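You operate a simulated robot arm through the tools that you are given. There is no shell and no other tool.

The job below is to be done with a simulated two-armed robot. You get a single attempt, and the scene is never put back.

JOB
Put a sticker on the red and green apples from the padded tray and pack both in the punnet.
Fine: one sticker each, none wasted, no bruises.
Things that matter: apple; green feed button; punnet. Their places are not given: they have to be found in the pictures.

It is judged by the outcome, as a careful person would: the job done as asked, and still so three seconds after it is handed in. It fails if anything else is knocked over, pushed out of place, dropped, spilled or broken.

ROBOT AND FRAMES
Two 7-joint arms with fingered hands on one trunk that stands fixed in place. Base frame: the origin is at the foot of the trunk, x ahead of it, y to its left, z up. Lengths are in m, angles in degrees, forces in N, time in s.
The left shoulder is at [0.07, 0.139, 1.058], the right one opposite. With the tool pointing down near the work surface each hand reaches from about 0.46 to 0.84 m from the base axis, measured 20 degrees to its own side. Payload 3.9 kg a hand.
The TCP of each hand is the grasp point between the finger pads, 0.029 m short of the fingertips. In the tool frame z runs along the fingers and y along their closing line. The gripper opens to 0.1 m. The gripper's body begins 0.034 m behind the TCP. The gripper is a hand of 5 fingers: y runs from the thumb to the fingers, the wrist lies at [-0.015, -0.105, -0.177] in the tool frame, and closing takes about 1.5 s.
Orientation is that of the tool frame in the base frame, as a unit quaternion [x, y, z, w]. With the fingers straight down and the wrist toward the robot, the tool's x, y and z point along [0, 1, 0], [1, 0, 0] and [0, 0, -1] of the base frame.

CONTROLS
- The arms move only by the tool jog_arm. It takes "left_moves", "right_moves" or both (then of equal length, played together; a hand with none holds still); each is a list of rows, each a list of 3 entries, a list of its own where there are three numbers: the shift along the base's x, y, z in m, then the turn, a rotation vector about the base's x, y, z in degrees, then the gripper command, from -1 (fully open) to 1 (shut), values between in proportion. In form: [[[dx, dy, dz], [ax, ay, az], grip], ...]. A call has 1 to 20 rows; each row shifts and turns the commanded pose from where the row before left it. Each row takes 0.2 s and may step no farther than 0.05 m and 8.6 degrees from the row before; otherwise, or with a gripper value out of range, the whole call is refused. Where a pose cannot be reached the arm comes as near as it can. A force on the tool above 40 N (or 10 N above the force at the start of the call, whichever is more), or a blocked arm, ends the call early, and 0.2 s more pass. The fingers move at their own pace (about 0.153 m/s each) and stop on an object; they squeeze with about 32 N. The grip force told is the motor's: it shows also when the fingers shut on nothing. Time passes only in rows, and 0.2 s behind the last, so rows that do not move let the fingers close. It gives the time, the measured TCP pose, the force on the tool (base axes), the opening and the grip force at its end, in the units of the frame above (readings bear some noise), with the torque about the TCP (base axes, N m) and any sound that the robot's microphone picked up, and new pictures: "show" is both (left out), scene, wrist or none (wrist: the cameras of the hands that moved).
- Cameras (640 x 400 px; columns grow to the right, rows downward): "scene" is now at [0.1057, 0.0654, 1.3753]; the picture's right is [0.75, -0.66, 0.00], its down [-0.41, -0.47, -0.78] and it looks along [0.52, 0.59, -0.62] (base axes); focal length 335 px, centre (320, 200). "left" rides on the left gripper at [-0.066, -0.086, -0.121] in its tool frame; the picture's right is [-0.76, -0.31, 0.58], its down [0.59, -0.70, 0.40] and it looks along [0.28, 0.64, 0.71] (tool axes); focal length 247 px, centre (320, 200). "right" rides on the right gripper at [0.065, -0.086, -0.121] in its tool frame; the picture's right is [-0.76, 0.31, -0.58], its down [-0.59, -0.70, 0.40] and it looks along [-0.28, 0.64, 0.71] (tool axes); focal length 247 px, centre (320, 200).
- raise_lower(by): slides the trunk up (or, below 0, down) by that many m; the arms and the scene camera ride with it, the base frame stays. It gives what a move gives, with no picture.
- set_grasp(shape, hand): the hand has 5 fingers and takes this shape, open, in about a second: jaw (thumb against the fingers, like two jaws); tri (thumb and two fingers); tip (a fingertip pinch); poke (one finger out to press); point (the index stretched); flat (the hand flat); cup (the hand cupped); fist (a fist). The gripper value then closes the fingers along that shape, each until it touches; the sizes above hold for jaw. It gives what a move gives, with no picture.
- head_to(pan, tilt): turns the head with the scene camera to pan (to the left, within 86 degrees either way) and tilt (down, from -29 to 69), counted from straight ahead of the robot. It gives what a move gives, and a new picture of the scene camera.
- probe_pixels(camera, pixels): there is no depth. For up to 12 entries [column, row, z] of the newest picture of that camera ("zoom" is the newest enlarged one), the place [x, y] in the base frame at which the ray of that pixel passes the height z, good to about 0.002 m. The clock stands still meanwhile.
- close_up(camera, box): a new picture of the part [left, top, right, bottom] of that camera's present view, enlarged. The clock stands still meanwhile.
- hand_in(): hands the job in; it is judged then, once.

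Open the grippers and draw the arms clear of the work before you hand the job in, unless the task says otherwise.

The tools are called after "Emit:" by a JSON object that holds its "name" and its "arguments". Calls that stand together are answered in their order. jog_arm: Moves the arms, as the interface text tells. Its arguments: {"type":"object","properties":{"left_moves":{"type":"array","items":{"type":"array"}},"right_moves":{"type":"array","items":{"type":"array"}},"show":{"type":"string","enum":["both","scene","wrist","none"]}},"required":[]} The other tools are called the same way: raise_lower (by) slides the trunk up or down; set_grasp (shape, hand) gives the hand a shape; head_to (pan, tilt) turns the head that bears the scene camera; probe_pixels (camera, pixels) gives the place at which the rays of pixels pass given heights; close_up (camera, box) takes an enlarged picture of a part of a camera's view; hand_in () hands the job in.

At the start:

```text
t: 0.0
left_eef_pos: [0.1973, 0.5658, 1.1318]
left_orientation: [0.393, 0.92, 0.0, 0.0]
left_contact_force: [1.1, 0.2, 0.1]
left_moment: [0.0, 0.0, 0.01]
left_width: 0.0999
left_grip_force: 0.1
left_shape: jaw
right_eef_pos: [0.4641, 0.1336, 1.1785]
right_orientation: [0.392, 0.92, 0.0, 0.001]
right_contact_force: [-0.1, -0.3, -0.5]
right_moment: [-0.03, -0.03, -0.02]
right_width: 0.0996
right_grip_force: 0.0
right_shape: jaw
trunk travel left (down, up): [-0.7, 0.14]
head pan, tilt: [48.9, 38.4]
```

scene: 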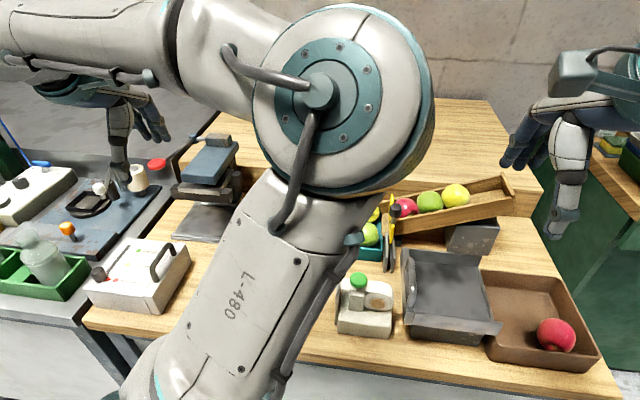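
right: 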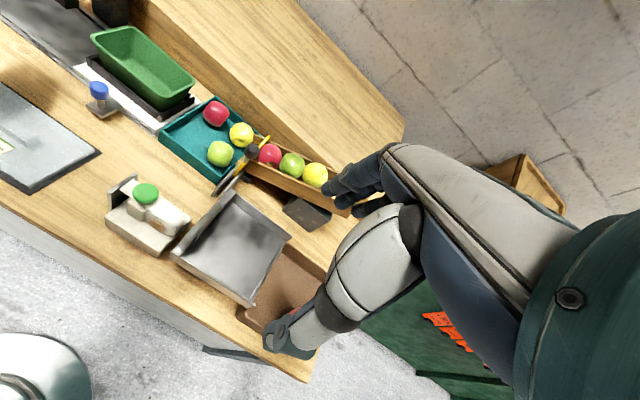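
left: 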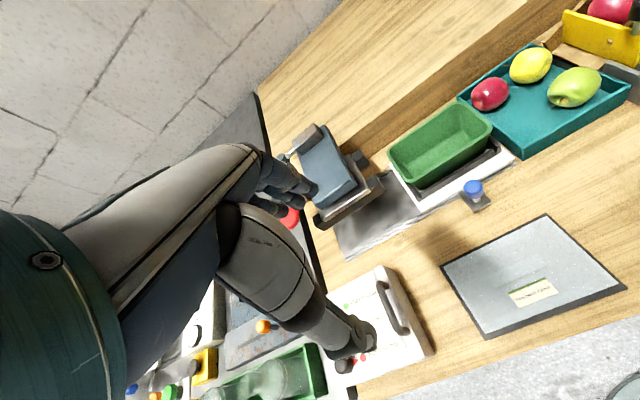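

The left arm blocks the scene camera; the left wrist picture shows a teal padded tray (540,95) with red, yellow and green apples and a green punnet at (440,145). I look closer before moving anything.

Emit:
{"name": "close_up", "arguments": {"camera": "right", "box": [60, 10, 380, 210]}}

Emit:
{"name": "close_up", "arguments": {"camera": "left", "box": [320, 0, 640, 200]}}

Emit:
{"name": "close_up", "arguments": {"camera": "scene", "box": [320, 170, 640, 370]}}

Emit:
{"name": "close_up", "arguments": {"camera": "right", "box": [80, 150, 340, 312]}}

```text
2.00 times, centred on (220, 110) of right
```

zoom: 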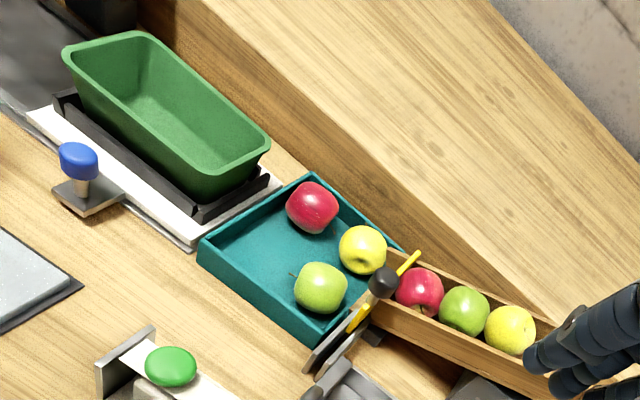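

```text
2.00 times, centred on (480, 100) of left
```

zoom: 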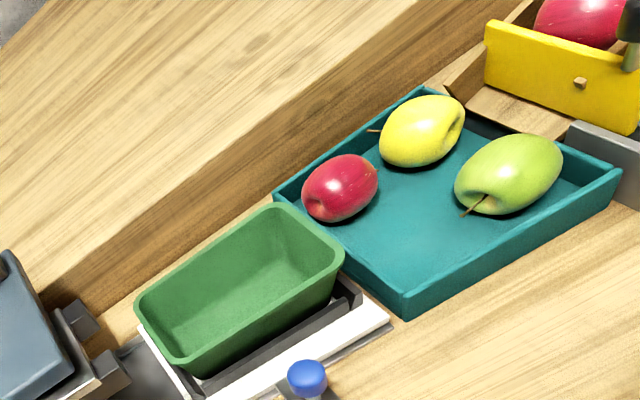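

```text
2.00 times, centred on (480, 270) of scene
```

zoom: 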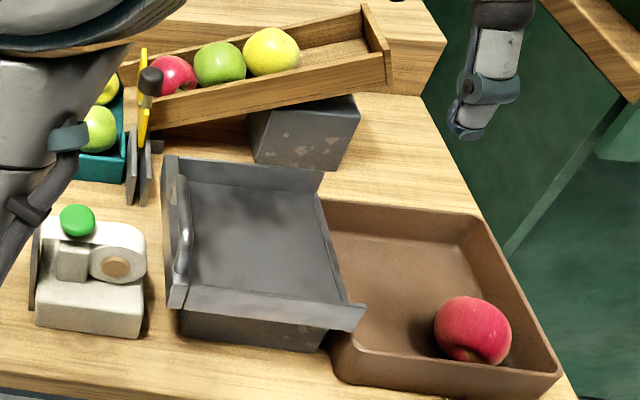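

```text
2.46 times, centred on (210, 231) of right
```

zoom: 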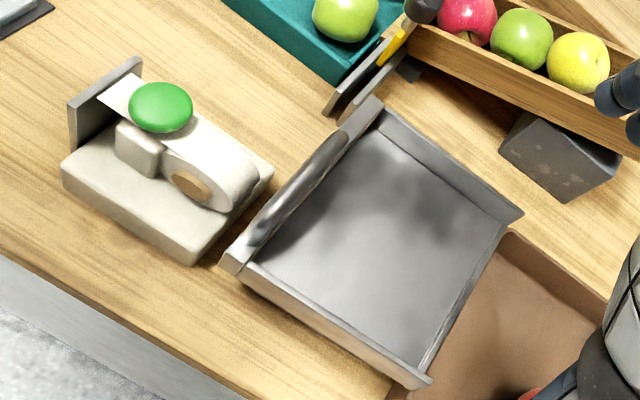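

The green feed button appears at scene (358,281) and right (147,194), and the green apple at right (220,153) and left (574,88). I probe these at several heights to triangulate them.

Emit:
{"name": "probe_pixels", "arguments": {"camera": "scene", "pixels": [[358, 281, 0.7], [358, 281, 0.8], [358, 281, 0.9], [358, 281, 1.0], [369, 233, 0.8], [369, 233, 0.9], [338, 330, 0.8], [338, 330, 0.9], [392, 335, 0.8], [392, 335, 0.9]]}}

Emit:
{"name": "probe_pixels", "arguments": {"camera": "right", "pixels": [[147, 194, 0.7], [147, 194, 0.8], [147, 194, 0.9], [147, 194, 1.0], [220, 153, 0.8], [220, 153, 0.9], [98, 90, 0.8], [98, 90, 0.9], [217, 113, 0.8], [217, 113, 0.9], [241, 135, 0.8], [241, 135, 0.9]]}}

Emit:
{"name": "probe_pixels", "arguments": {"camera": "left", "pixels": [[574, 88, 0.8], [574, 88, 0.9], [473, 188, 0.8], [473, 188, 0.9], [490, 94, 0.8], [490, 94, 0.9], [531, 66, 0.8], [531, 66, 0.9], [522, 158, 0.8], [522, 158, 0.9], [630, 90, 0.8], [630, 90, 0.9]]}}

```text
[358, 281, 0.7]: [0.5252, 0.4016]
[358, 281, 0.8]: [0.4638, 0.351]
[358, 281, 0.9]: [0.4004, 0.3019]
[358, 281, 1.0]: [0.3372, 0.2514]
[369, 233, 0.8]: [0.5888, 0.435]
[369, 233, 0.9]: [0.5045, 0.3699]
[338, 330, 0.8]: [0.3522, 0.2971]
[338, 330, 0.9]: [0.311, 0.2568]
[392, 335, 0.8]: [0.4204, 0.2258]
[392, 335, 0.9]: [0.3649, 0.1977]
```

```text
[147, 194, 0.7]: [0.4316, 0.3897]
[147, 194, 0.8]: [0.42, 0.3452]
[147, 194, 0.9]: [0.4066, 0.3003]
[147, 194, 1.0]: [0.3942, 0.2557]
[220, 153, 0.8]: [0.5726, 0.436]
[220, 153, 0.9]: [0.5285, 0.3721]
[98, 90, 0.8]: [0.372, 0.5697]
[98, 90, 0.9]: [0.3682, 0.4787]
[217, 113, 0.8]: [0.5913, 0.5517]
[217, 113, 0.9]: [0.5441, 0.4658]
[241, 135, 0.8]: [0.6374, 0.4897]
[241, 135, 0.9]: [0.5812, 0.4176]
```

```text
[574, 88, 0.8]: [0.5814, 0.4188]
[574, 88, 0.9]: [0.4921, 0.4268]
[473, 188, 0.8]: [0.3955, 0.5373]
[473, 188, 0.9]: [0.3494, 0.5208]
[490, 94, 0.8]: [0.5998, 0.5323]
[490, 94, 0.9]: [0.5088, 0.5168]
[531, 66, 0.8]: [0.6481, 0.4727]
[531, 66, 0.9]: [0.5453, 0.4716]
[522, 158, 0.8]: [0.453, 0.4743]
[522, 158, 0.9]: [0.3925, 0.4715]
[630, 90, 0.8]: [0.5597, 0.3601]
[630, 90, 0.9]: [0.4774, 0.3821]
```

Triangulation puts the button at about [0.403,0.302,0.895], the green apple at [0.564,0.421,0.82], the red at [0.582,0.531,0.82], the yellow at [0.627,0.474,0.82]. I move the left hand outward, high above everything, to clear the scene camera.

Emit:
{"name": "jog_arm", "arguments": {"left_moves": [[[0.03, 0.03, 0.01], [0, 0, 0], -1], [[0.04, 0.03, 0.01], [0, 0, 0], -1], [[0.04, 0.03, 0.0], [0, 0, 0], -1], [[0.04, 0.03, 0.0], [0, 0, 0], -1], [[0.04, 0.02, 0.0], [0, 0, 0], -1]], "show": "both"}}

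```text
refused: row 2 steps farther than a row can; nothing moved
```

The call was refused because row 2 slightly exceeds 0.05 m. I retry with smaller steps.

Emit:
{"name": "jog_arm", "arguments": {"left_moves": [[[0.03, 0.03, 0.01], [0, 0, 0], -1], [[0.035, 0.03, 0.01], [0, 0, 0], -1], [[0.038, 0.03, 0.0], [0, 0, 0], -1], [[0.038, 0.03, 0.0], [0, 0, 0], -1], [[0.04, 0.02, 0.0], [0, 0, 0], -1]], "show": "both"}}

```text
t: 1.2
left_eef_pos: [0.3802, 0.7058, 1.1519]
left_orientation: [0.391, 0.92, -0.001, 0.0]
left_contact_force: [-1.0, 0.1, -0.2]
left_moment: [0.01, 0.01, -0.06]
left_width: 0.1
left_grip_force: 0.0
left_shape: jaw
right_eef_pos: [0.4642, 0.1338, 1.1775]
right_orientation: [0.392, 0.92, -0.001, -0.001]
right_contact_force: [0.7, 0.0, 0.4]
right_moment: [0.01, 0.01, 0.0]
right_width: 0.0995
right_grip_force: 0.0
right_shape: jaw
trunk travel left (down, up): [-0.7, 0.14]
head pan, tilt: [48.9, 38.4]
```

scene: 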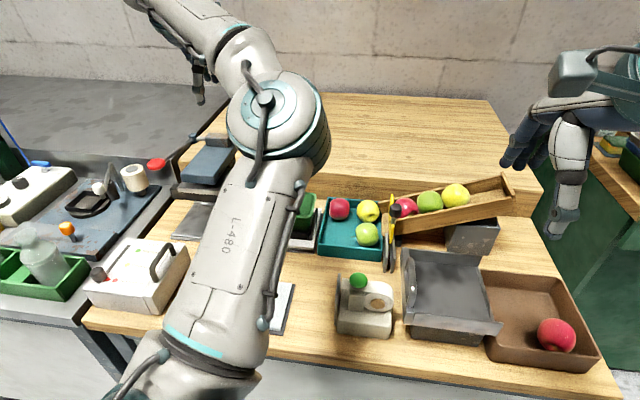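
left: 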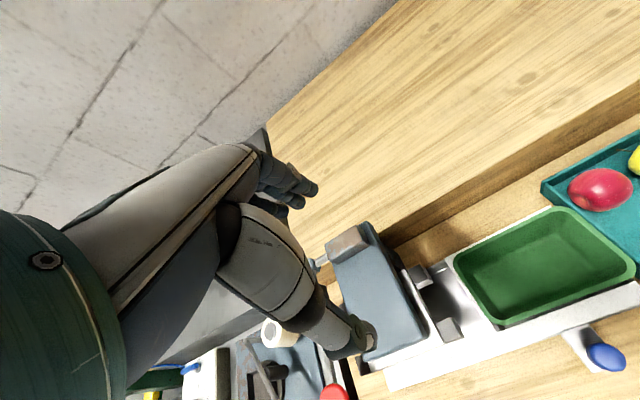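

The dispenser is now clear at scene (365,300). I zoom in on it from both the scene and right cameras.

Emit:
{"name": "close_up", "arguments": {"camera": "scene", "box": [316, 255, 412, 345]}}

Emit:
{"name": "close_up", "arguments": {"camera": "right", "box": [95, 165, 207, 260]}}

Emit:
{"name": "close_up", "arguments": {"camera": "scene", "box": [270, 180, 420, 274]}}

Emit:
{"name": "close_up", "arguments": {"camera": "left", "box": [420, 120, 640, 400]}}

```text
4.44 times, centred on (364, 300) of scene
```

zoom: 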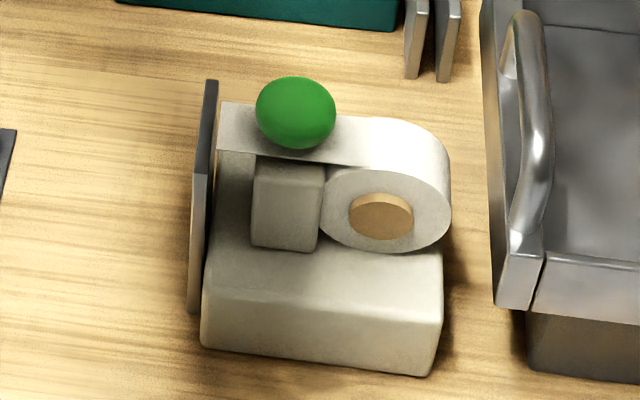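

```text
4.21 times, centred on (151, 212) of right
```

zoom: 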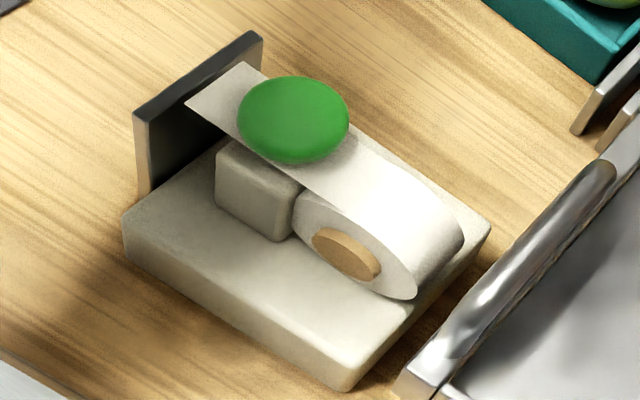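

```text
4.26 times, centred on (345, 227) of scene
```

zoom: 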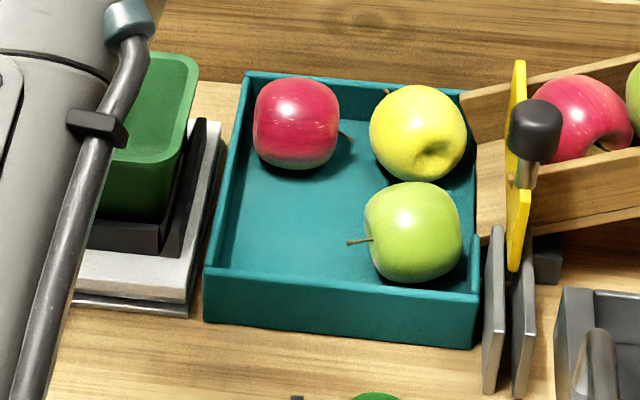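

```text
1.43 times, centred on (530, 260) of left
```

zoom: 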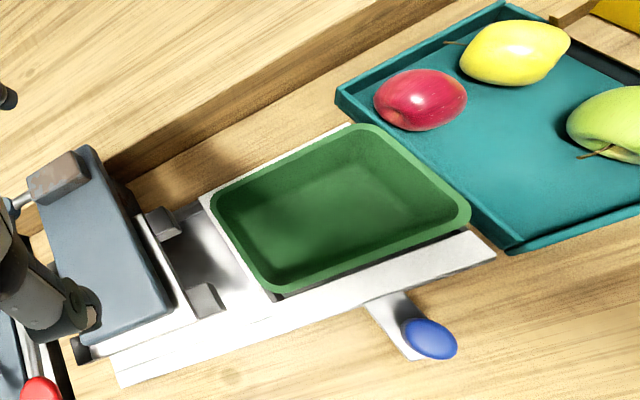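

The dispenser shows a tape running from the roll over a block to a free edge beside an upright metal plate. I probe the tape end and plate corners in both views to get their heights.

Emit:
{"name": "probe_pixels", "arguments": {"camera": "scene", "pixels": [[341.5, 278.6, 0.86], [341.5, 278.6, 0.88], [340.4, 288.7, 0.86], [340.4, 288.7, 0.88], [339, 273, 0.86], [339, 273, 0.88], [334.5, 325, 0.78], [337, 334, 0.78], [387, 341, 0.78], [392, 310, 0.82], [340, 321, 0.82]]}}

Emit:
{"name": "probe_pixels", "arguments": {"camera": "right", "pixels": [[134.4, 179.9, 0.86], [134.4, 179.9, 0.88], [120.1, 189.4, 0.86], [120.1, 189.4, 0.88], [137, 173, 0.86], [137, 173, 0.88], [108, 192, 0.86], [108, 192, 0.88], [105, 221, 0.78], [158, 257, 0.78], [184, 216, 0.82], [104, 212, 0.82]]}}

```text
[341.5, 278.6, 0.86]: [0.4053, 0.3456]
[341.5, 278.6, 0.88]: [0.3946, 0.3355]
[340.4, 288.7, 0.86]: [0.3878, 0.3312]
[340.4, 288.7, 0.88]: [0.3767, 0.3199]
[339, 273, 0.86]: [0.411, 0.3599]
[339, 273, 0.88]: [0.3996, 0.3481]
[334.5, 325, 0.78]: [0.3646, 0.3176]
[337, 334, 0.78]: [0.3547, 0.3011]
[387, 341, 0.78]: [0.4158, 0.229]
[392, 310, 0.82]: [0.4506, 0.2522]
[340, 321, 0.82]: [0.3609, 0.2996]
```

```text
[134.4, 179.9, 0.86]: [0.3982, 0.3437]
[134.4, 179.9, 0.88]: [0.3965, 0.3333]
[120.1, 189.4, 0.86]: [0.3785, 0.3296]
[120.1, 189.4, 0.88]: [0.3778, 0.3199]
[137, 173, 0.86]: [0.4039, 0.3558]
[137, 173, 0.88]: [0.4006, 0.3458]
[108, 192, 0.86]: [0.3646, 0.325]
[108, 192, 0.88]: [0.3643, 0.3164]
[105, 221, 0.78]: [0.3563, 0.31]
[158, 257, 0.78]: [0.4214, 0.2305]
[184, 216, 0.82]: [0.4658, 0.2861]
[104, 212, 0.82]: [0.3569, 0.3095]
```

The tape end sits at about z 0.878 near [0.387,0.328], beside the plate's top. I back the right hand off a little as a spectator camera and bring the left hand, still high, toward the area above the dispenser.

Emit:
{"name": "jog_arm", "arguments": {"right_moves": [[[0, -0.03, 0.015], [0, 0, 0], -1], [[0, -0.03, 0.015], [0, 0, 0], -1], [[0, -0.03, 0.015], [0, 0, 0], -1], [[0, 0, 0], [0, 0, 0], -1], [[0, 0, 0], [0, 0, 0], -1]], "left_moves": [[[0, 0, 0], [0, 0, 0], -1], [[0.01, -0.04, 0], [0, 0, 0], -1], [[0.01, -0.045, -0.01], [0, 0, 0], -1], [[0.01, -0.045, -0.01], [0, 0, 0], -1], [[0.01, -0.045, -0.01], [0, 0, 0], -1]], "show": "both"}}

Emit:
{"name": "set_grasp", "arguments": {"hand": "left", "shape": "poke"}}

```text
t: 2.4
left_eef_pos: [0.4184, 0.5316, 1.1242]
left_orientation: [0.393, 0.92, 0.002, -0.001]
left_contact_force: [-0.2, -0.2, 0.9]
left_moment: [-0.03, 0.04, 0.01]
left_width: 0.1001
left_grip_force: 0.1
left_shape: jaw
right_eef_pos: [0.4626, 0.0416, 1.2239]
right_orientation: [0.392, 0.92, 0.002, 0.0]
right_contact_force: [0.0, -0.2, 0.9]
right_moment: [0.03, 0.0, 0.01]
right_width: 0.0996
right_grip_force: 0.0
right_shape: jaw
trunk travel left (down, up): [-0.7, 0.14]
head pan, tilt: [48.9, 38.4]
```

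scene: 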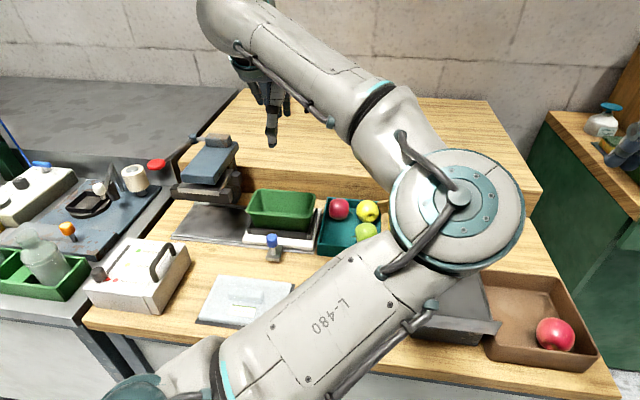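
right: 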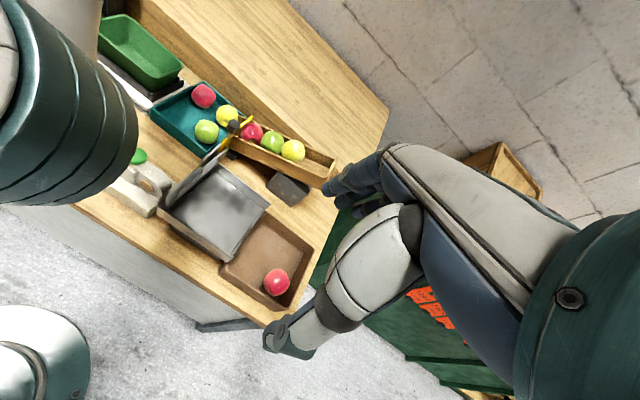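
left: 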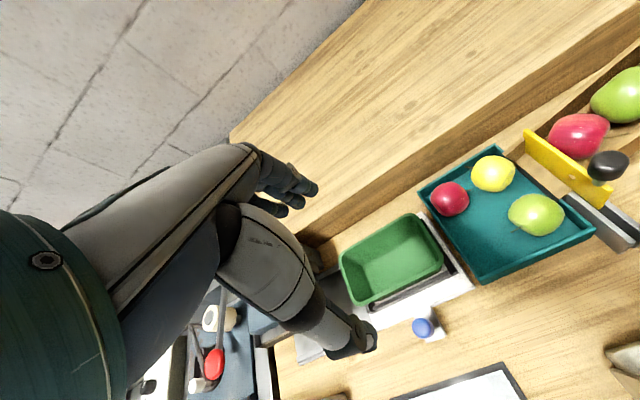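

```text
t: 3.3
left_eef_pos: [0.4171, 0.5353, 1.1239]
left_orientation: [0.393, 0.92, 0.0, 0.0]
left_contact_force: [1.0, 0.5, -0.3]
left_moment: [0.0, -0.01, 0.0]
left_width: 0.0
left_grip_force: 0.1
left_shape: poke
right_eef_pos: [0.4613, 0.043, 1.2228]
right_orientation: [0.392, 0.92, 0.0, 0.0]
right_contact_force: [-0.3, -0.2, -0.3]
right_moment: [0.0, -0.01, 0.03]
right_width: 0.0997
right_grip_force: 0.1
right_shape: jaw
trunk travel left (down, up): [-0.7, 0.14]
head pan, tilt: [48.9, 38.4]
```

The left hand now has the poke shape. I take a still row to see the finger in the pictures before approaching the button.

Emit:
{"name": "jog_arm", "arguments": {"left_moves": [[[0.0, -0.04, -0.01], [0, 0, 0], -1], [[0.0, -0.045, -0.01], [0, 0, 0], -1], [[-0.005, -0.045, -0.01], [0, 0, 0], -1], [[-0.005, -0.045, -0.01], [0, 0, 0], -1]], "show": "both"}}

Emit:
{"name": "close_up", "arguments": {"camera": "left", "box": [200, 120, 420, 370]}}

Emit:
{"name": "close_up", "arguments": {"camera": "right", "box": [0, 0, 320, 200]}}

```text
t: 4.3
left_eef_pos: [0.4116, 0.386, 1.0842]
left_orientation: [0.393, 0.919, 0.0, 0.0]
left_contact_force: [-0.1, 0.1, 0.7]
left_moment: [-0.02, 0.0, 0.07]
left_width: 0.0002
left_grip_force: 0.1
left_shape: poke
left hand out of reach, approached as far as the arm can: row 4
right_eef_pos: [0.4612, 0.0449, 1.224]
right_orientation: [0.392, 0.92, 0.0, 0.0]
right_contact_force: [-0.4, -0.1, 0.5]
right_moment: [-0.03, 0.01, 0.01]
right_width: 0.0995
right_grip_force: 0.1
right_shape: jaw
trunk travel left (down, up): [-0.7, 0.14]
head pan, tilt: [48.9, 38.4]
```

scene: 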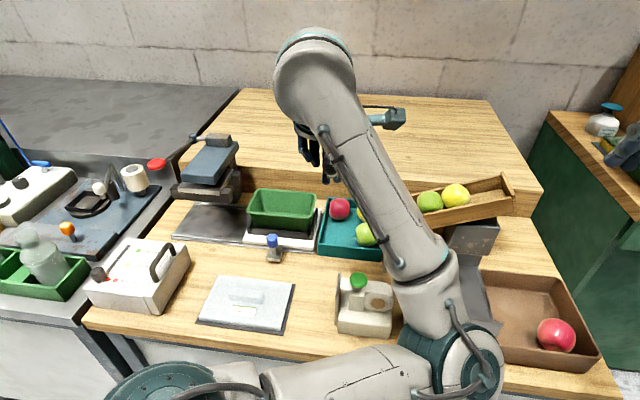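
left: 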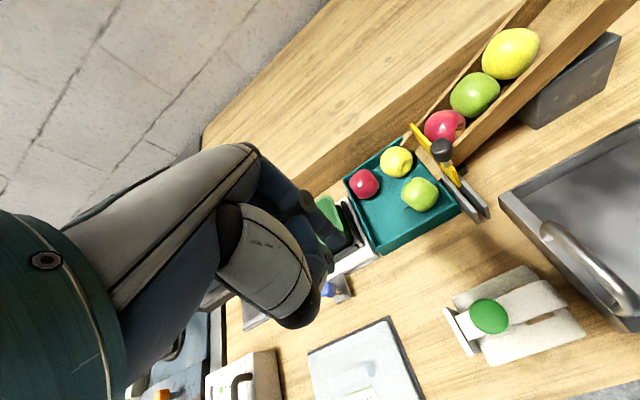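

```text
1.60 times, centred on (310, 245) of left
```

zoom: 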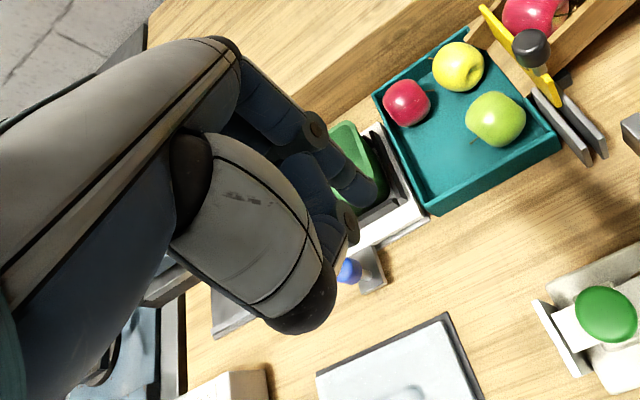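

```text
2.00 times, centred on (160, 100) of right
```

zoom: 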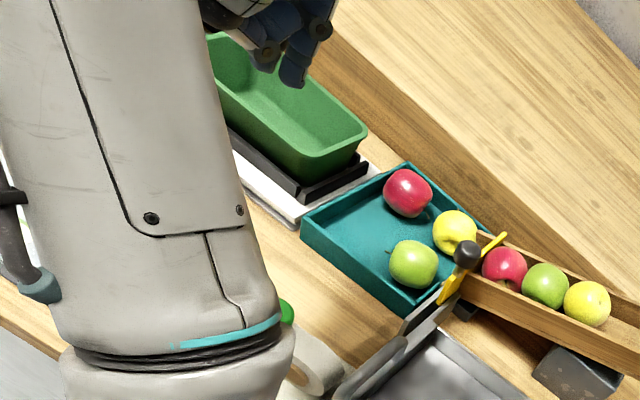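

The left hand cannot comfortably come this close to the dispenser (row 4 out of reach), so the right hand will press the button instead. I send the left hand back out to the left, high up, and give the right hand the poke shape.

Emit:
{"name": "jog_arm", "arguments": {"left_moves": [[[0.002, 0.045, 0.01], [0, 0, 0], -1], [[0.0, 0.045, 0.01], [0, 0, 0], -1], [[-0.005, 0.045, 0.01], [0, 0, 0], -1], [[-0.005, 0.045, 0.01], [0, 0, 0], -1], [[-0.01, 0.045, 0.01], [0, 0, 0], -1], [[-0.01, 0.045, 0.01], [0, 0, 0], -1], [[-0.01, 0.045, 0.005], [0, 0, 0], -1], [[0, 0.02, 0], [0, 0, 0], -1]], "show": "none"}}

Emit:
{"name": "set_grasp", "arguments": {"hand": "right", "shape": "poke"}}

Emit:
{"name": "set_grasp", "arguments": {"hand": "left", "shape": "jaw"}}

Emit:
{"name": "jog_arm", "arguments": {"right_moves": [[[0.0, 0.03, 0.0], [0, 0, 0], -1], [[0.0, 0.03, 0.0], [0, 0, 0], -1]], "show": "both"}}

```text
t: 6.1
left_eef_pos: [0.3704, 0.7212, 1.1492]
left_orientation: [0.392, 0.92, 0.0, -0.001]
left_contact_force: [0.4, 0.0, 0.6]
left_moment: [0.02, 0.04, -0.04]
left_width: 0.0
left_grip_force: 0.1
left_shape: poke
right_eef_pos: [0.4611, 0.0452, 1.2225]
right_orientation: [0.392, 0.92, 0.0, 0.0]
right_contact_force: [-1.3, -0.5, 0.1]
right_moment: [0.0, 0.02, 0.0]
right_width: 0.0997
right_grip_force: 0.1
right_shape: jaw
trunk travel left (down, up): [-0.7, 0.14]
head pan, tilt: [48.9, 38.4]
```

```text
t: 7.0
left_eef_pos: [0.3701, 0.72, 1.149]
left_orientation: [0.392, 0.92, 0.0, 0.001]
left_contact_force: [0.1, 0.7, -0.1]
left_moment: [-0.05, -0.01, -0.02]
left_width: 0.0
left_grip_force: 0.1
left_shape: poke
right_eef_pos: [0.4609, 0.0448, 1.2233]
right_orientation: [0.392, 0.92, 0.0, 0.0]
right_contact_force: [0.0, 0.0, -0.3]
right_moment: [-0.03, 0.01, -0.01]
right_width: 0.0001
right_grip_force: 0.0
right_shape: poke
trunk travel left (down, up): [-0.7, 0.14]
head pan, tilt: [48.9, 38.4]
```

```text
t: 7.9
left_eef_pos: [0.3713, 0.7192, 1.1494]
left_orientation: [0.392, 0.92, 0.001, 0.0]
left_contact_force: [-0.2, 0.9, -0.4]
left_moment: [0.0, 0.0, 0.03]
left_width: 0.1002
left_grip_force: 0.1
left_shape: jaw
right_eef_pos: [0.461, 0.0444, 1.223]
right_orientation: [0.393, 0.92, 0.0, 0.0]
right_contact_force: [0.1, 0.1, 0.0]
right_moment: [0.0, 0.04, 0.0]
right_width: 0.0002
right_grip_force: 0.0
right_shape: poke
trunk travel left (down, up): [-0.7, 0.14]
head pan, tilt: [48.9, 38.4]
```

```text
t: 8.5
left_eef_pos: [0.371, 0.7202, 1.1493]
left_orientation: [0.392, 0.92, 0.0, 0.0]
left_contact_force: [0.2, 0.0, 0.1]
left_moment: [-0.01, 0.01, -0.03]
left_width: 0.1
left_grip_force: 0.1
left_shape: jaw
right_eef_pos: [0.4612, 0.1064, 1.2229]
right_orientation: [0.393, 0.92, -0.001, 0.002]
right_contact_force: [-0.4, 0.2, -0.1]
right_moment: [-0.04, -0.05, -0.02]
right_width: 0.0
right_grip_force: 0.1
right_shape: poke
trunk travel left (down, up): [-0.7, 0.14]
head pan, tilt: [48.9, 38.4]
```

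scene: 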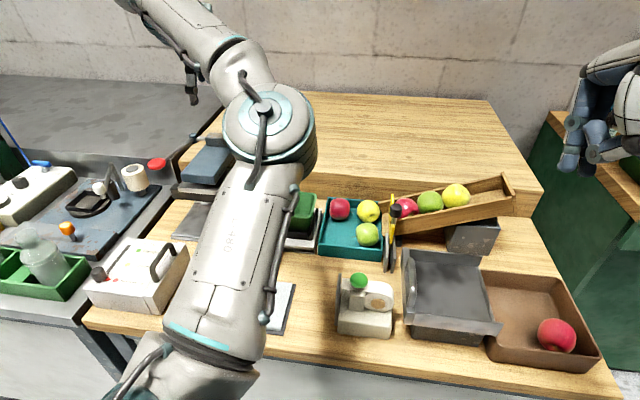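
right: 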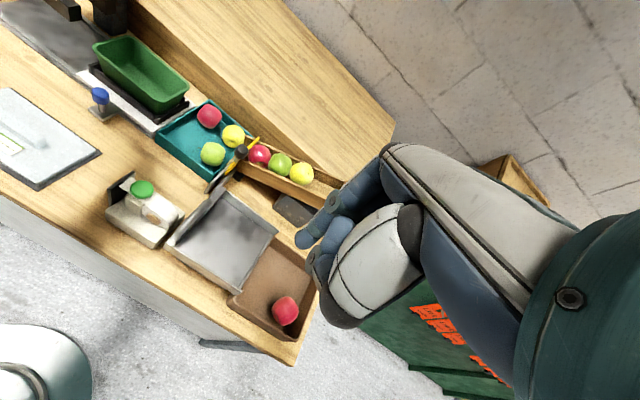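

The right index fingertip shows at right (303,241), about where TCP+0.029 along the fingers should be. The left arm is well clear, so I bring the right fingertip above the button, turning the hand 30° so its wrist stays right of the left arm.

Emit:
{"name": "jog_arm", "arguments": {"right_moves": [[[-0.008, 0.026, -0.02], [0, 0, 7.5], -1], [[-0.008, 0.026, -0.03], [0, 0, 7.5], -1], [[-0.008, 0.026, -0.03], [0, 0, 7.5], -1], [[-0.008, 0.026, -0.03], [0, 0, 7.5], -1], [[-0.008, 0.026, -0.03], [0, 0, 0], -1], [[-0.008, 0.026, -0.03], [0, 0, 0], -1], [[-0.009, 0.028, -0.03], [0, 0, 0], -1]], "show": "both"}}

Emit:
{"name": "close_up", "arguments": {"camera": "right", "box": [160, 150, 400, 300]}}

Emit:
{"name": "close_up", "arguments": {"camera": "scene", "box": [300, 220, 428, 345]}}

```text
t: 10.1
left_eef_pos: [0.3711, 0.7213, 1.1478]
left_orientation: [0.392, 0.92, -0.001, 0.0]
left_contact_force: [0.2, 0.1, 0.2]
left_moment: [-0.04, 0.01, 0.01]
left_width: 0.0999
left_grip_force: 0.0
left_shape: jaw
right_eef_pos: [0.4088, 0.2889, 1.0236]
right_orientation: [0.141, 0.99, 0.001, 0.0]
right_contact_force: [0.6, 0.2, 0.1]
right_moment: [-0.01, 0.04, 0.03]
right_width: 0.0
right_grip_force: 0.1
right_shape: poke
trunk travel left (down, up): [-0.7, 0.14]
head pan, tilt: [48.9, 38.4]
```

scene: 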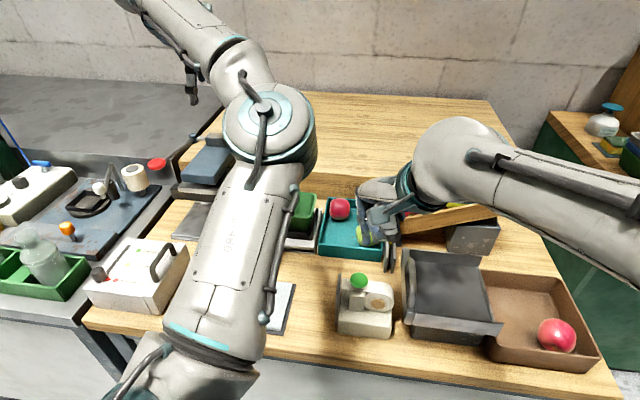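
right: 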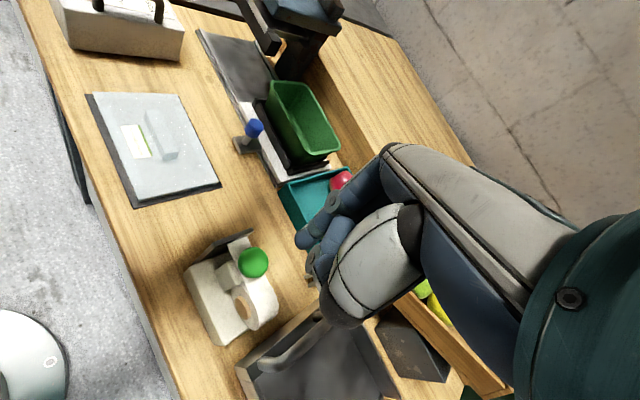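

```text
2.67 times, centred on (280, 225) of right
```

zoom: 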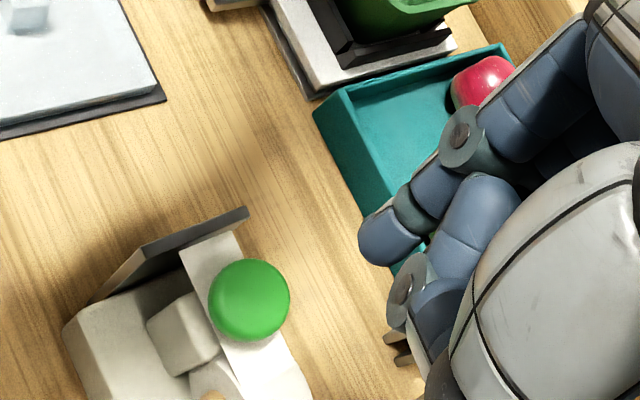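

```text
3.20 times, centred on (364, 282) of scene
```

zoom: 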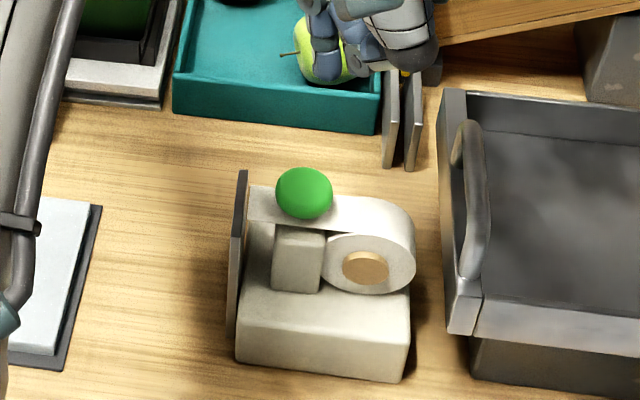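

Right zoom now shows the button at (250,300) and the fingertip at (390,240); scene zoom shows the tip at about (325,75). I probe both for refined positions.

Emit:
{"name": "probe_pixels", "arguments": {"camera": "scene", "pixels": [[365.6, 243, 0.985], [365.6, 243, 0.995], [365.6, 243, 1.005], [359, 279, 0.885], [359, 279, 0.895], [359, 279, 0.905]]}}

Emit:
{"name": "probe_pixels", "arguments": {"camera": "right", "pixels": [[254, 262, 0.885], [254, 262, 0.895], [254, 262, 0.905], [306, 240, 0.985], [306, 240, 0.995], [306, 240, 1.005], [249, 234, 0.87], [249, 234, 0.88], [230, 243, 0.87], [230, 243, 0.88], [252, 229, 0.88], [197, 259, 0.88]]}}

```text
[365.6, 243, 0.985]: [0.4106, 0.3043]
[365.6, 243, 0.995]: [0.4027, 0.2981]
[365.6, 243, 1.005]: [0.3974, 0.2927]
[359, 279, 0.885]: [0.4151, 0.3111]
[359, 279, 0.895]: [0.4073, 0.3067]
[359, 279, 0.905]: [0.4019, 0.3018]
```

```text
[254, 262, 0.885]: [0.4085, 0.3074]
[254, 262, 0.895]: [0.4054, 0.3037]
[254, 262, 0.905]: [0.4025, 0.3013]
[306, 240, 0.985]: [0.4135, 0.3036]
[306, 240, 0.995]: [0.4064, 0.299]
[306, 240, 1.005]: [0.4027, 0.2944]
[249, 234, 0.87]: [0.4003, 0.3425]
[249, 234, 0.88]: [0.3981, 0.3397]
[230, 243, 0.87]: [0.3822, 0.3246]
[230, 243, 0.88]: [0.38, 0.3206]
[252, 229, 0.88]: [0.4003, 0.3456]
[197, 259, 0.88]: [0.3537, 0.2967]
```

The fingertip lies at TCP + [-0.002,0.011,-0.031] and the button's centre at [0.404,0.303,0.90]. I correct by (-0.003,+0.003) and lower the tip to just above the button.

Emit:
{"name": "jog_arm", "arguments": {"right_moves": [[[-0.0015, 0.0015, -0.03], [0, 0, 0], -1], [[-0.0015, 0.0015, -0.03], [0, 0, 0], -1], [[0, 0, -0.015], [0, 0, 0], -1]], "show": "both"}}

Emit:
{"name": "close_up", "arguments": {"camera": "right", "box": [200, 150, 400, 300]}}

Emit:
{"name": "close_up", "arguments": {"camera": "scene", "box": [316, 220, 412, 345]}}

```text
t: 11.1
left_eef_pos: [0.3709, 0.7194, 1.1501]
left_orientation: [0.393, 0.919, -0.001, 0.0]
left_contact_force: [0.5, -0.3, 0.0]
left_moment: [0.01, 0.0, 0.01]
left_width: 0.0996
left_grip_force: 0.0
left_shape: jaw
right_eef_pos: [0.4162, 0.2847, 0.9721]
right_orientation: [0.153, 0.988, 0.024, 0.002]
right_contact_force: [1.0, 0.7, 0.2]
right_moment: [0.01, -0.03, 0.0]
right_width: 0.0
right_grip_force: 0.1
right_shape: poke
trunk travel left (down, up): [-0.7, 0.14]
head pan, tilt: [48.9, 38.4]
stopped in row 3 (right hand): the arm was blocked; the commanded pose is now the measured one
```

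scene: 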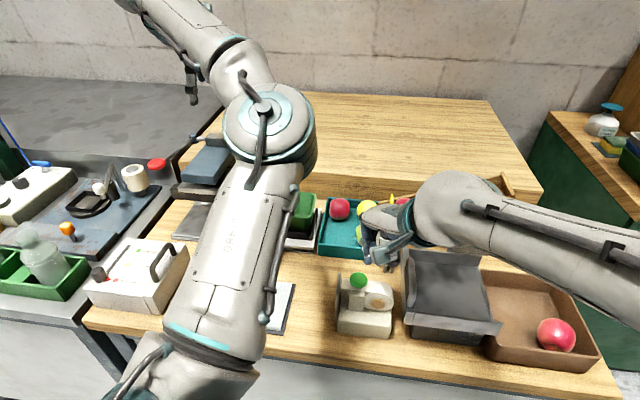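
right: 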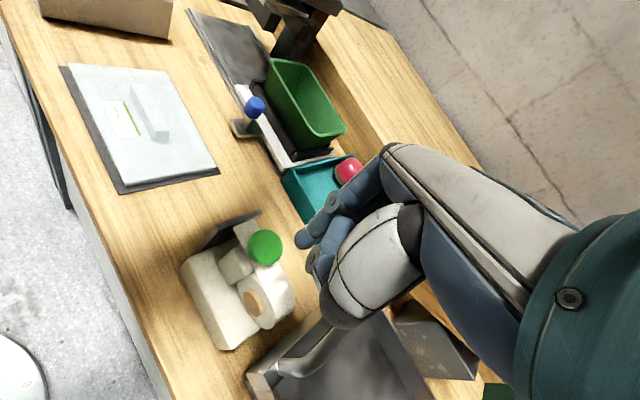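

```text
2.67 times, centred on (300, 225) of right
```

zoom: 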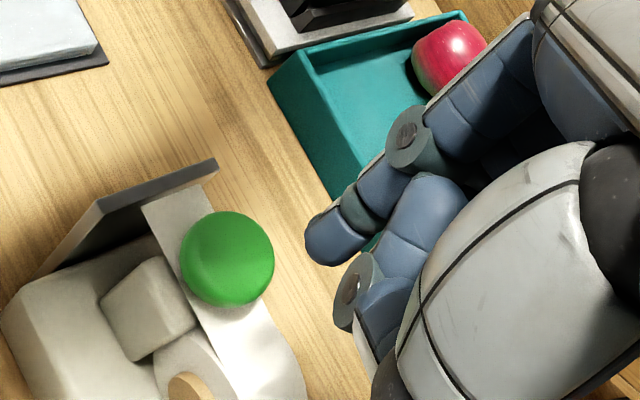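

```text
3.20 times, centred on (364, 282) of scene
```

zoom: 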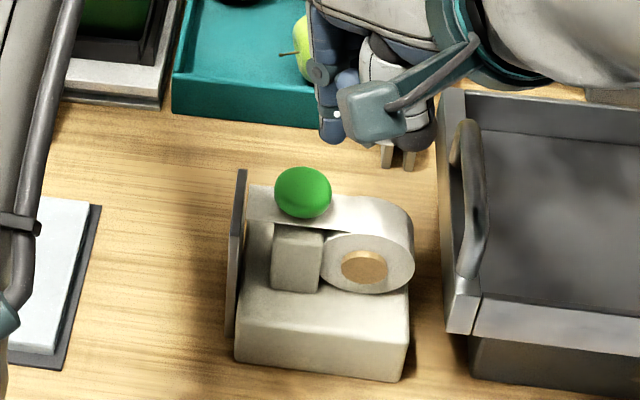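

The arm was reported blocked with almost no force at the tool, so something else is hindering the arm, perhaps the right elbow. I turn the head right to look at the right arm.

Emit:
{"name": "head_to", "arguments": {"pan": 0, "tilt": 35}}

Emit:
{"name": "head_to", "arguments": {"pan": -45, "tilt": 45}}

```text
t: 12.3
left_eef_pos: [0.3712, 0.7196, 1.1505]
left_orientation: [0.393, 0.92, -0.001, 0.0]
left_contact_force: [0.3, 0.7, 0.0]
left_moment: [0.0, 0.02, 0.04]
left_width: 0.1
left_grip_force: 0.0
left_shape: jaw
right_eef_pos: [0.4159, 0.2845, 0.9725]
right_orientation: [0.153, 0.988, 0.023, 0.002]
right_contact_force: [1.7, 0.0, -0.3]
right_moment: [0.02, -0.02, 0.03]
right_width: 0.0
right_grip_force: 0.0
right_shape: poke
trunk travel left (down, up): [-0.7, 0.14]
head pan, tilt: [0.0, 35.0]
```

scene: 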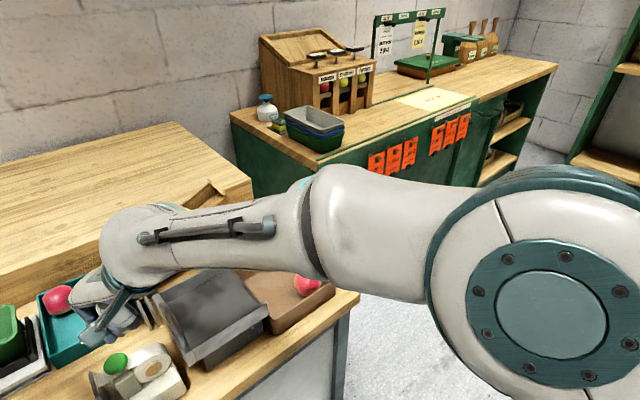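

```text
t: 13.4
left_eef_pos: [0.3716, 0.7201, 1.1493]
left_orientation: [0.392, 0.92, 0.0, 0.001]
left_contact_force: [0.2, -0.1, 0.8]
left_moment: [0.01, -0.02, 0.01]
left_width: 0.0997
left_grip_force: 0.0
left_shape: jaw
right_eef_pos: [0.416, 0.2855, 0.9723]
right_orientation: [0.153, 0.988, 0.024, 0.002]
right_contact_force: [-0.3, 0.8, 0.7]
right_moment: [0.02, 0.01, -0.01]
right_width: 0.0
right_grip_force: 0.1
right_shape: poke
trunk travel left (down, up): [-0.7, 0.14]
head pan, tilt: [-45.0, 45.0]
```

scene: 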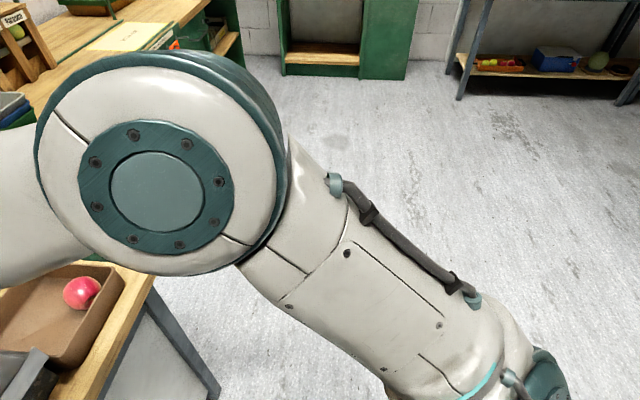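

Nothing visible touches the right arm; the elbow at about [0.27,-0.14,1.2] is just folded awkwardly with the wrist above the shoulder. I raise the trunk by 0.10 so the arms can work with wrists below the shoulders, and turn the head back.

Emit:
{"name": "raise_lower", "arguments": {"by": 0.1}}

Emit:
{"name": "head_to", "arguments": {"pan": 40, "tilt": 48}}

```text
t: 14.7
left_eef_pos: [0.3709, 0.7192, 1.2491]
left_orientation: [0.392, 0.92, 0.0, 0.001]
left_contact_force: [-0.6, 0.6, 0.7]
left_moment: [0.01, 0.03, -0.02]
left_width: 0.1
left_grip_force: 0.2
left_shape: jaw
right_eef_pos: [0.4158, 0.2865, 1.0727]
right_orientation: [0.153, 0.988, 0.024, 0.002]
right_contact_force: [-0.9, -0.7, 0.3]
right_moment: [-0.01, 0.02, -0.01]
right_width: 0.0
right_grip_force: 0.1
right_shape: poke
trunk travel left (down, up): [-0.8, 0.04]
head pan, tilt: [-45.0, 45.0]
```

```text
t: 16.3
left_eef_pos: [0.3704, 0.7184, 1.2484]
left_orientation: [0.392, 0.92, 0.0, 0.0]
left_contact_force: [0.0, -0.5, 0.3]
left_moment: [0.03, -0.04, -0.04]
left_width: 0.1001
left_grip_force: 0.1
left_shape: jaw
right_eef_pos: [0.4168, 0.2849, 1.0718]
right_orientation: [0.153, 0.988, 0.023, 0.002]
right_contact_force: [-0.6, -0.5, 0.8]
right_moment: [-0.02, 0.04, 0.0]
right_width: 0.0002
right_grip_force: 0.0
right_shape: poke
trunk travel left (down, up): [-0.8, 0.04]
head pan, tilt: [40.0, 48.0]
```

scene: 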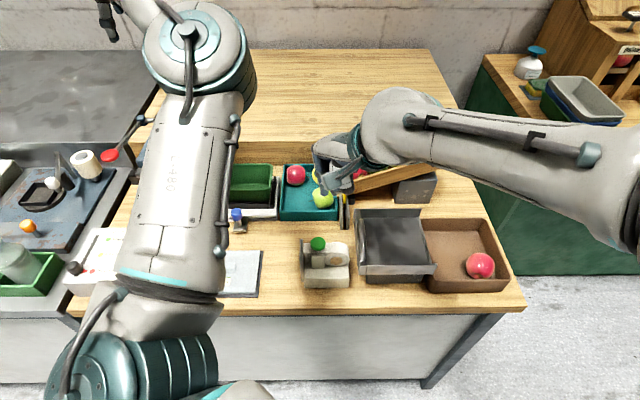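

The trunk is raised by 0.10 and the dispenser is visible at scene (325,262). I straighten the right hand's small tilt and lower it again in small rows toward the button.

Emit:
{"name": "jog_arm", "arguments": {"right_moves": [[[-0.005, 0.004, -0.01], [-2.7, 0.4, 1.4], -1], [[-0.005, 0.003, -0.025], [0, 0, 0], -1], [[0, 0, -0.025], [0, 0, 0], -1], [[0, 0, -0.025], [0, 0, 0], -1], [[0, 0, -0.02], [0, 0, 0], -1]], "show": "both"}}

Emit:
{"name": "close_up", "arguments": {"camera": "right", "box": [200, 150, 400, 300]}}

Emit:
{"name": "close_up", "arguments": {"camera": "scene", "box": [270, 180, 400, 300]}}

```text
t: 17.7
left_eef_pos: [0.3711, 0.719, 1.2492]
left_orientation: [0.392, 0.92, 0.0, -0.001]
left_contact_force: [0.0, 0.0, -0.2]
left_moment: [-0.02, 0.0, 0.02]
left_width: 0.0998
left_grip_force: 0.0
left_shape: jaw
right_eef_pos: [0.4311, 0.284, 0.9928]
right_orientation: [0.166, 0.986, 0.025, -0.004]
right_contact_force: [-0.2, 0.2, -0.7]
right_moment: [0.0, 0.01, 0.01]
right_width: 0.0
right_grip_force: 0.0
right_shape: poke
trunk travel left (down, up): [-0.8, 0.04]
head pan, tilt: [40.0, 48.0]
stopped in row 5 (right hand): the arm was blocked; the commanded pose is now the measured one
```

scene: 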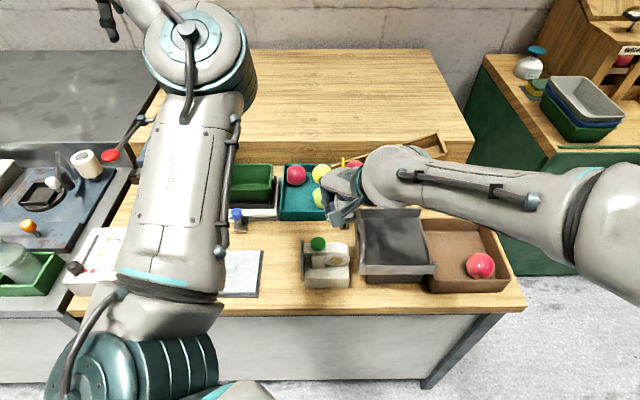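
right: 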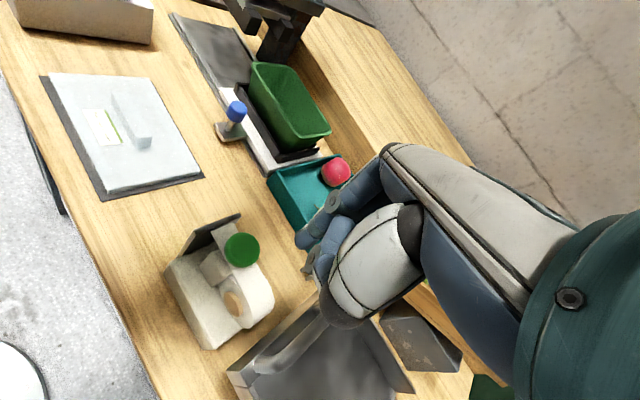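

```text
2.67 times, centred on (300, 225) of right
```

zoom: 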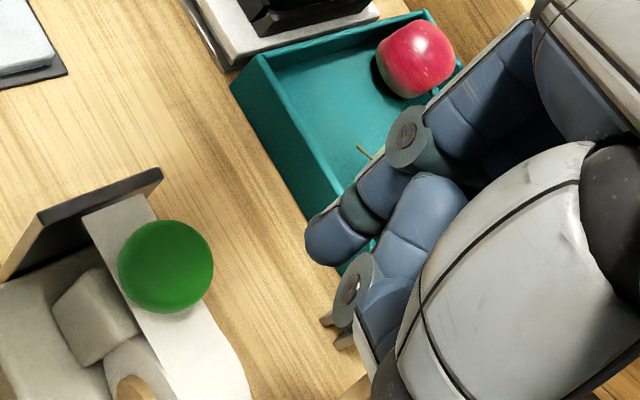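

```text
3.33 times, centred on (335, 240) of scene
```

zoom: 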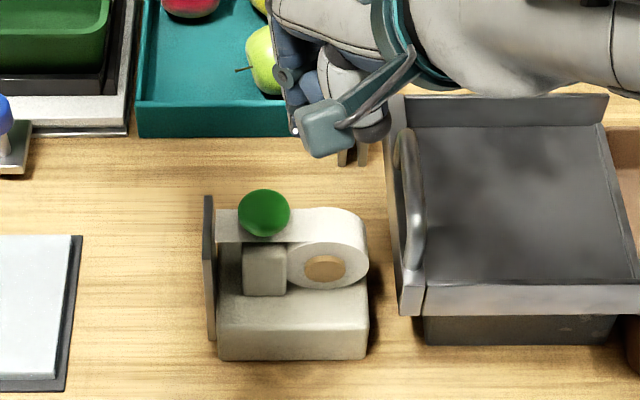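

Blocked again at nearly the same height, and the button now looks darker than before at right (242,250). I zoom in closely on the dispenser to see whether its state changed.

Emit:
{"name": "close_up", "arguments": {"camera": "right", "box": [155, 200, 285, 300]}}

Emit:
{"name": "close_up", "arguments": {"camera": "scene", "box": [292, 225, 362, 295]}}

Emit:
{"name": "close_up", "arguments": {"camera": "scene", "box": [310, 130, 640, 290]}}

```text
4.00 times, centred on (220, 250) of right
```

zoom: 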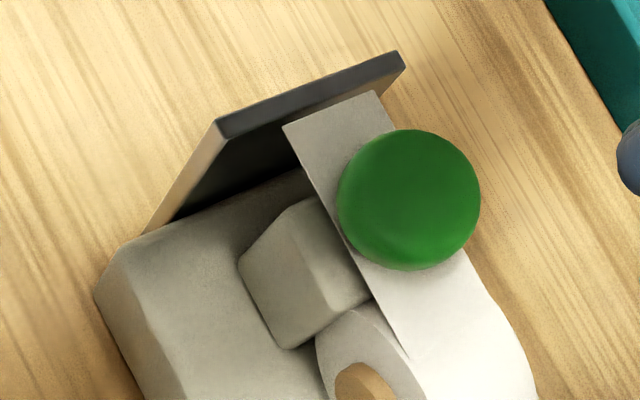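

```text
5.71 times, centred on (327, 260) of scene
```

zoom: 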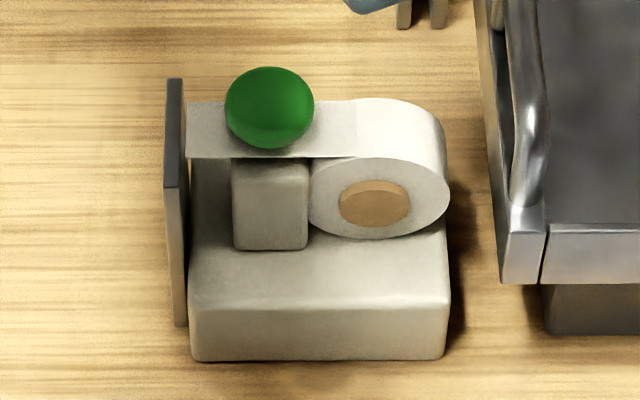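

```text
1.94 times, centred on (475, 210) of scene
```

zoom: 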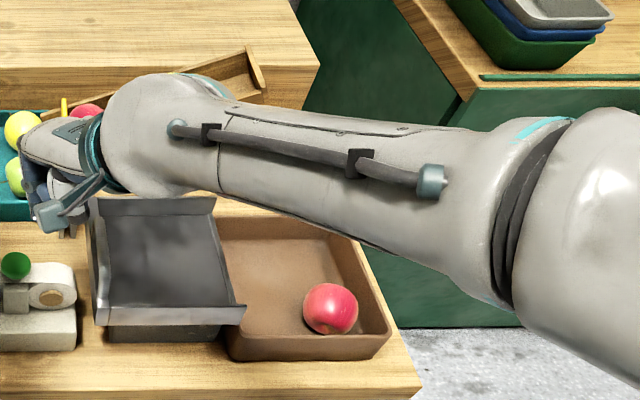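

The darker colour is just the hand's shadow (a shadow edge crosses the tape too). The drift suggests a wrist limit at this yaw, so I lift, turn the right hand back to its original yaw, and come over the button again.

Emit:
{"name": "jog_arm", "arguments": {"right_moves": [[[-0.005, 0.0, 0.03], [-2.8, 0.5, 0], -1], [[-0.005, 0.0, 0.02], [0, 0, -7], -1], [[-0.005, 0.002, 0], [0, 0, -7], -1], [[-0.005, 0.002, 0], [0, 0, -7], -1], [[-0.006, 0.004, 0], [0, 0, -6], -1], [[-0.005, 0.001, -0.02], [0, 0, 0], -1], [[0, 0, -0.02], [0, 0, 0], -1], [[0, 0, 0], [0, 0, 0], -1]], "show": "both"}}

```text
t: 18.5
left_eef_pos: [0.3715, 0.719, 1.2483]
left_orientation: [0.392, 0.92, 0.0, 0.0]
left_contact_force: [1.0, 0.0, -0.2]
left_moment: [0.0, 0.01, 0.0]
left_width: 0.0998
left_grip_force: 0.0
left_shape: jaw
right_eef_pos: [0.4257, 0.2719, 1.0083]
right_orientation: [0.288, 0.952, 0.008, -0.101]
right_contact_force: [-0.4, -0.1, 0.1]
right_moment: [0.04, -0.01, -0.04]
right_width: 0.0002
right_grip_force: 0.1
right_shape: poke
trunk travel left (down, up): [-0.8, 0.04]
head pan, tilt: [40.0, 48.0]
stopped in row 3 (right hand): the arm was blocked; the commanded pose is now the measured one
```

scene: 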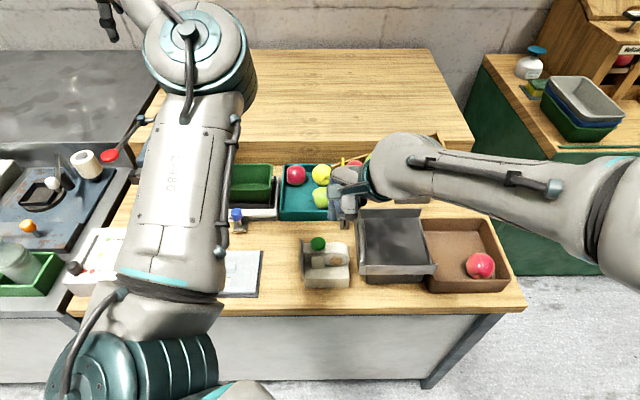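
right: 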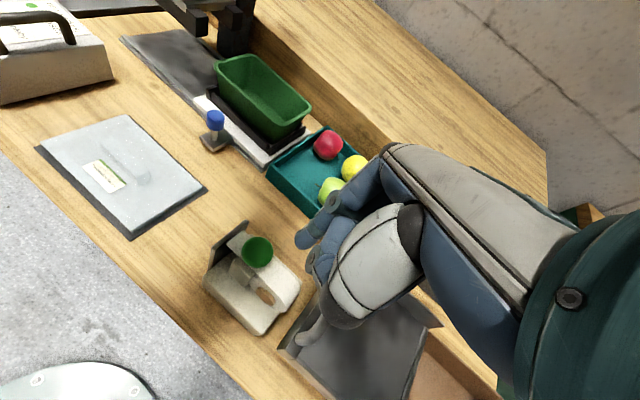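

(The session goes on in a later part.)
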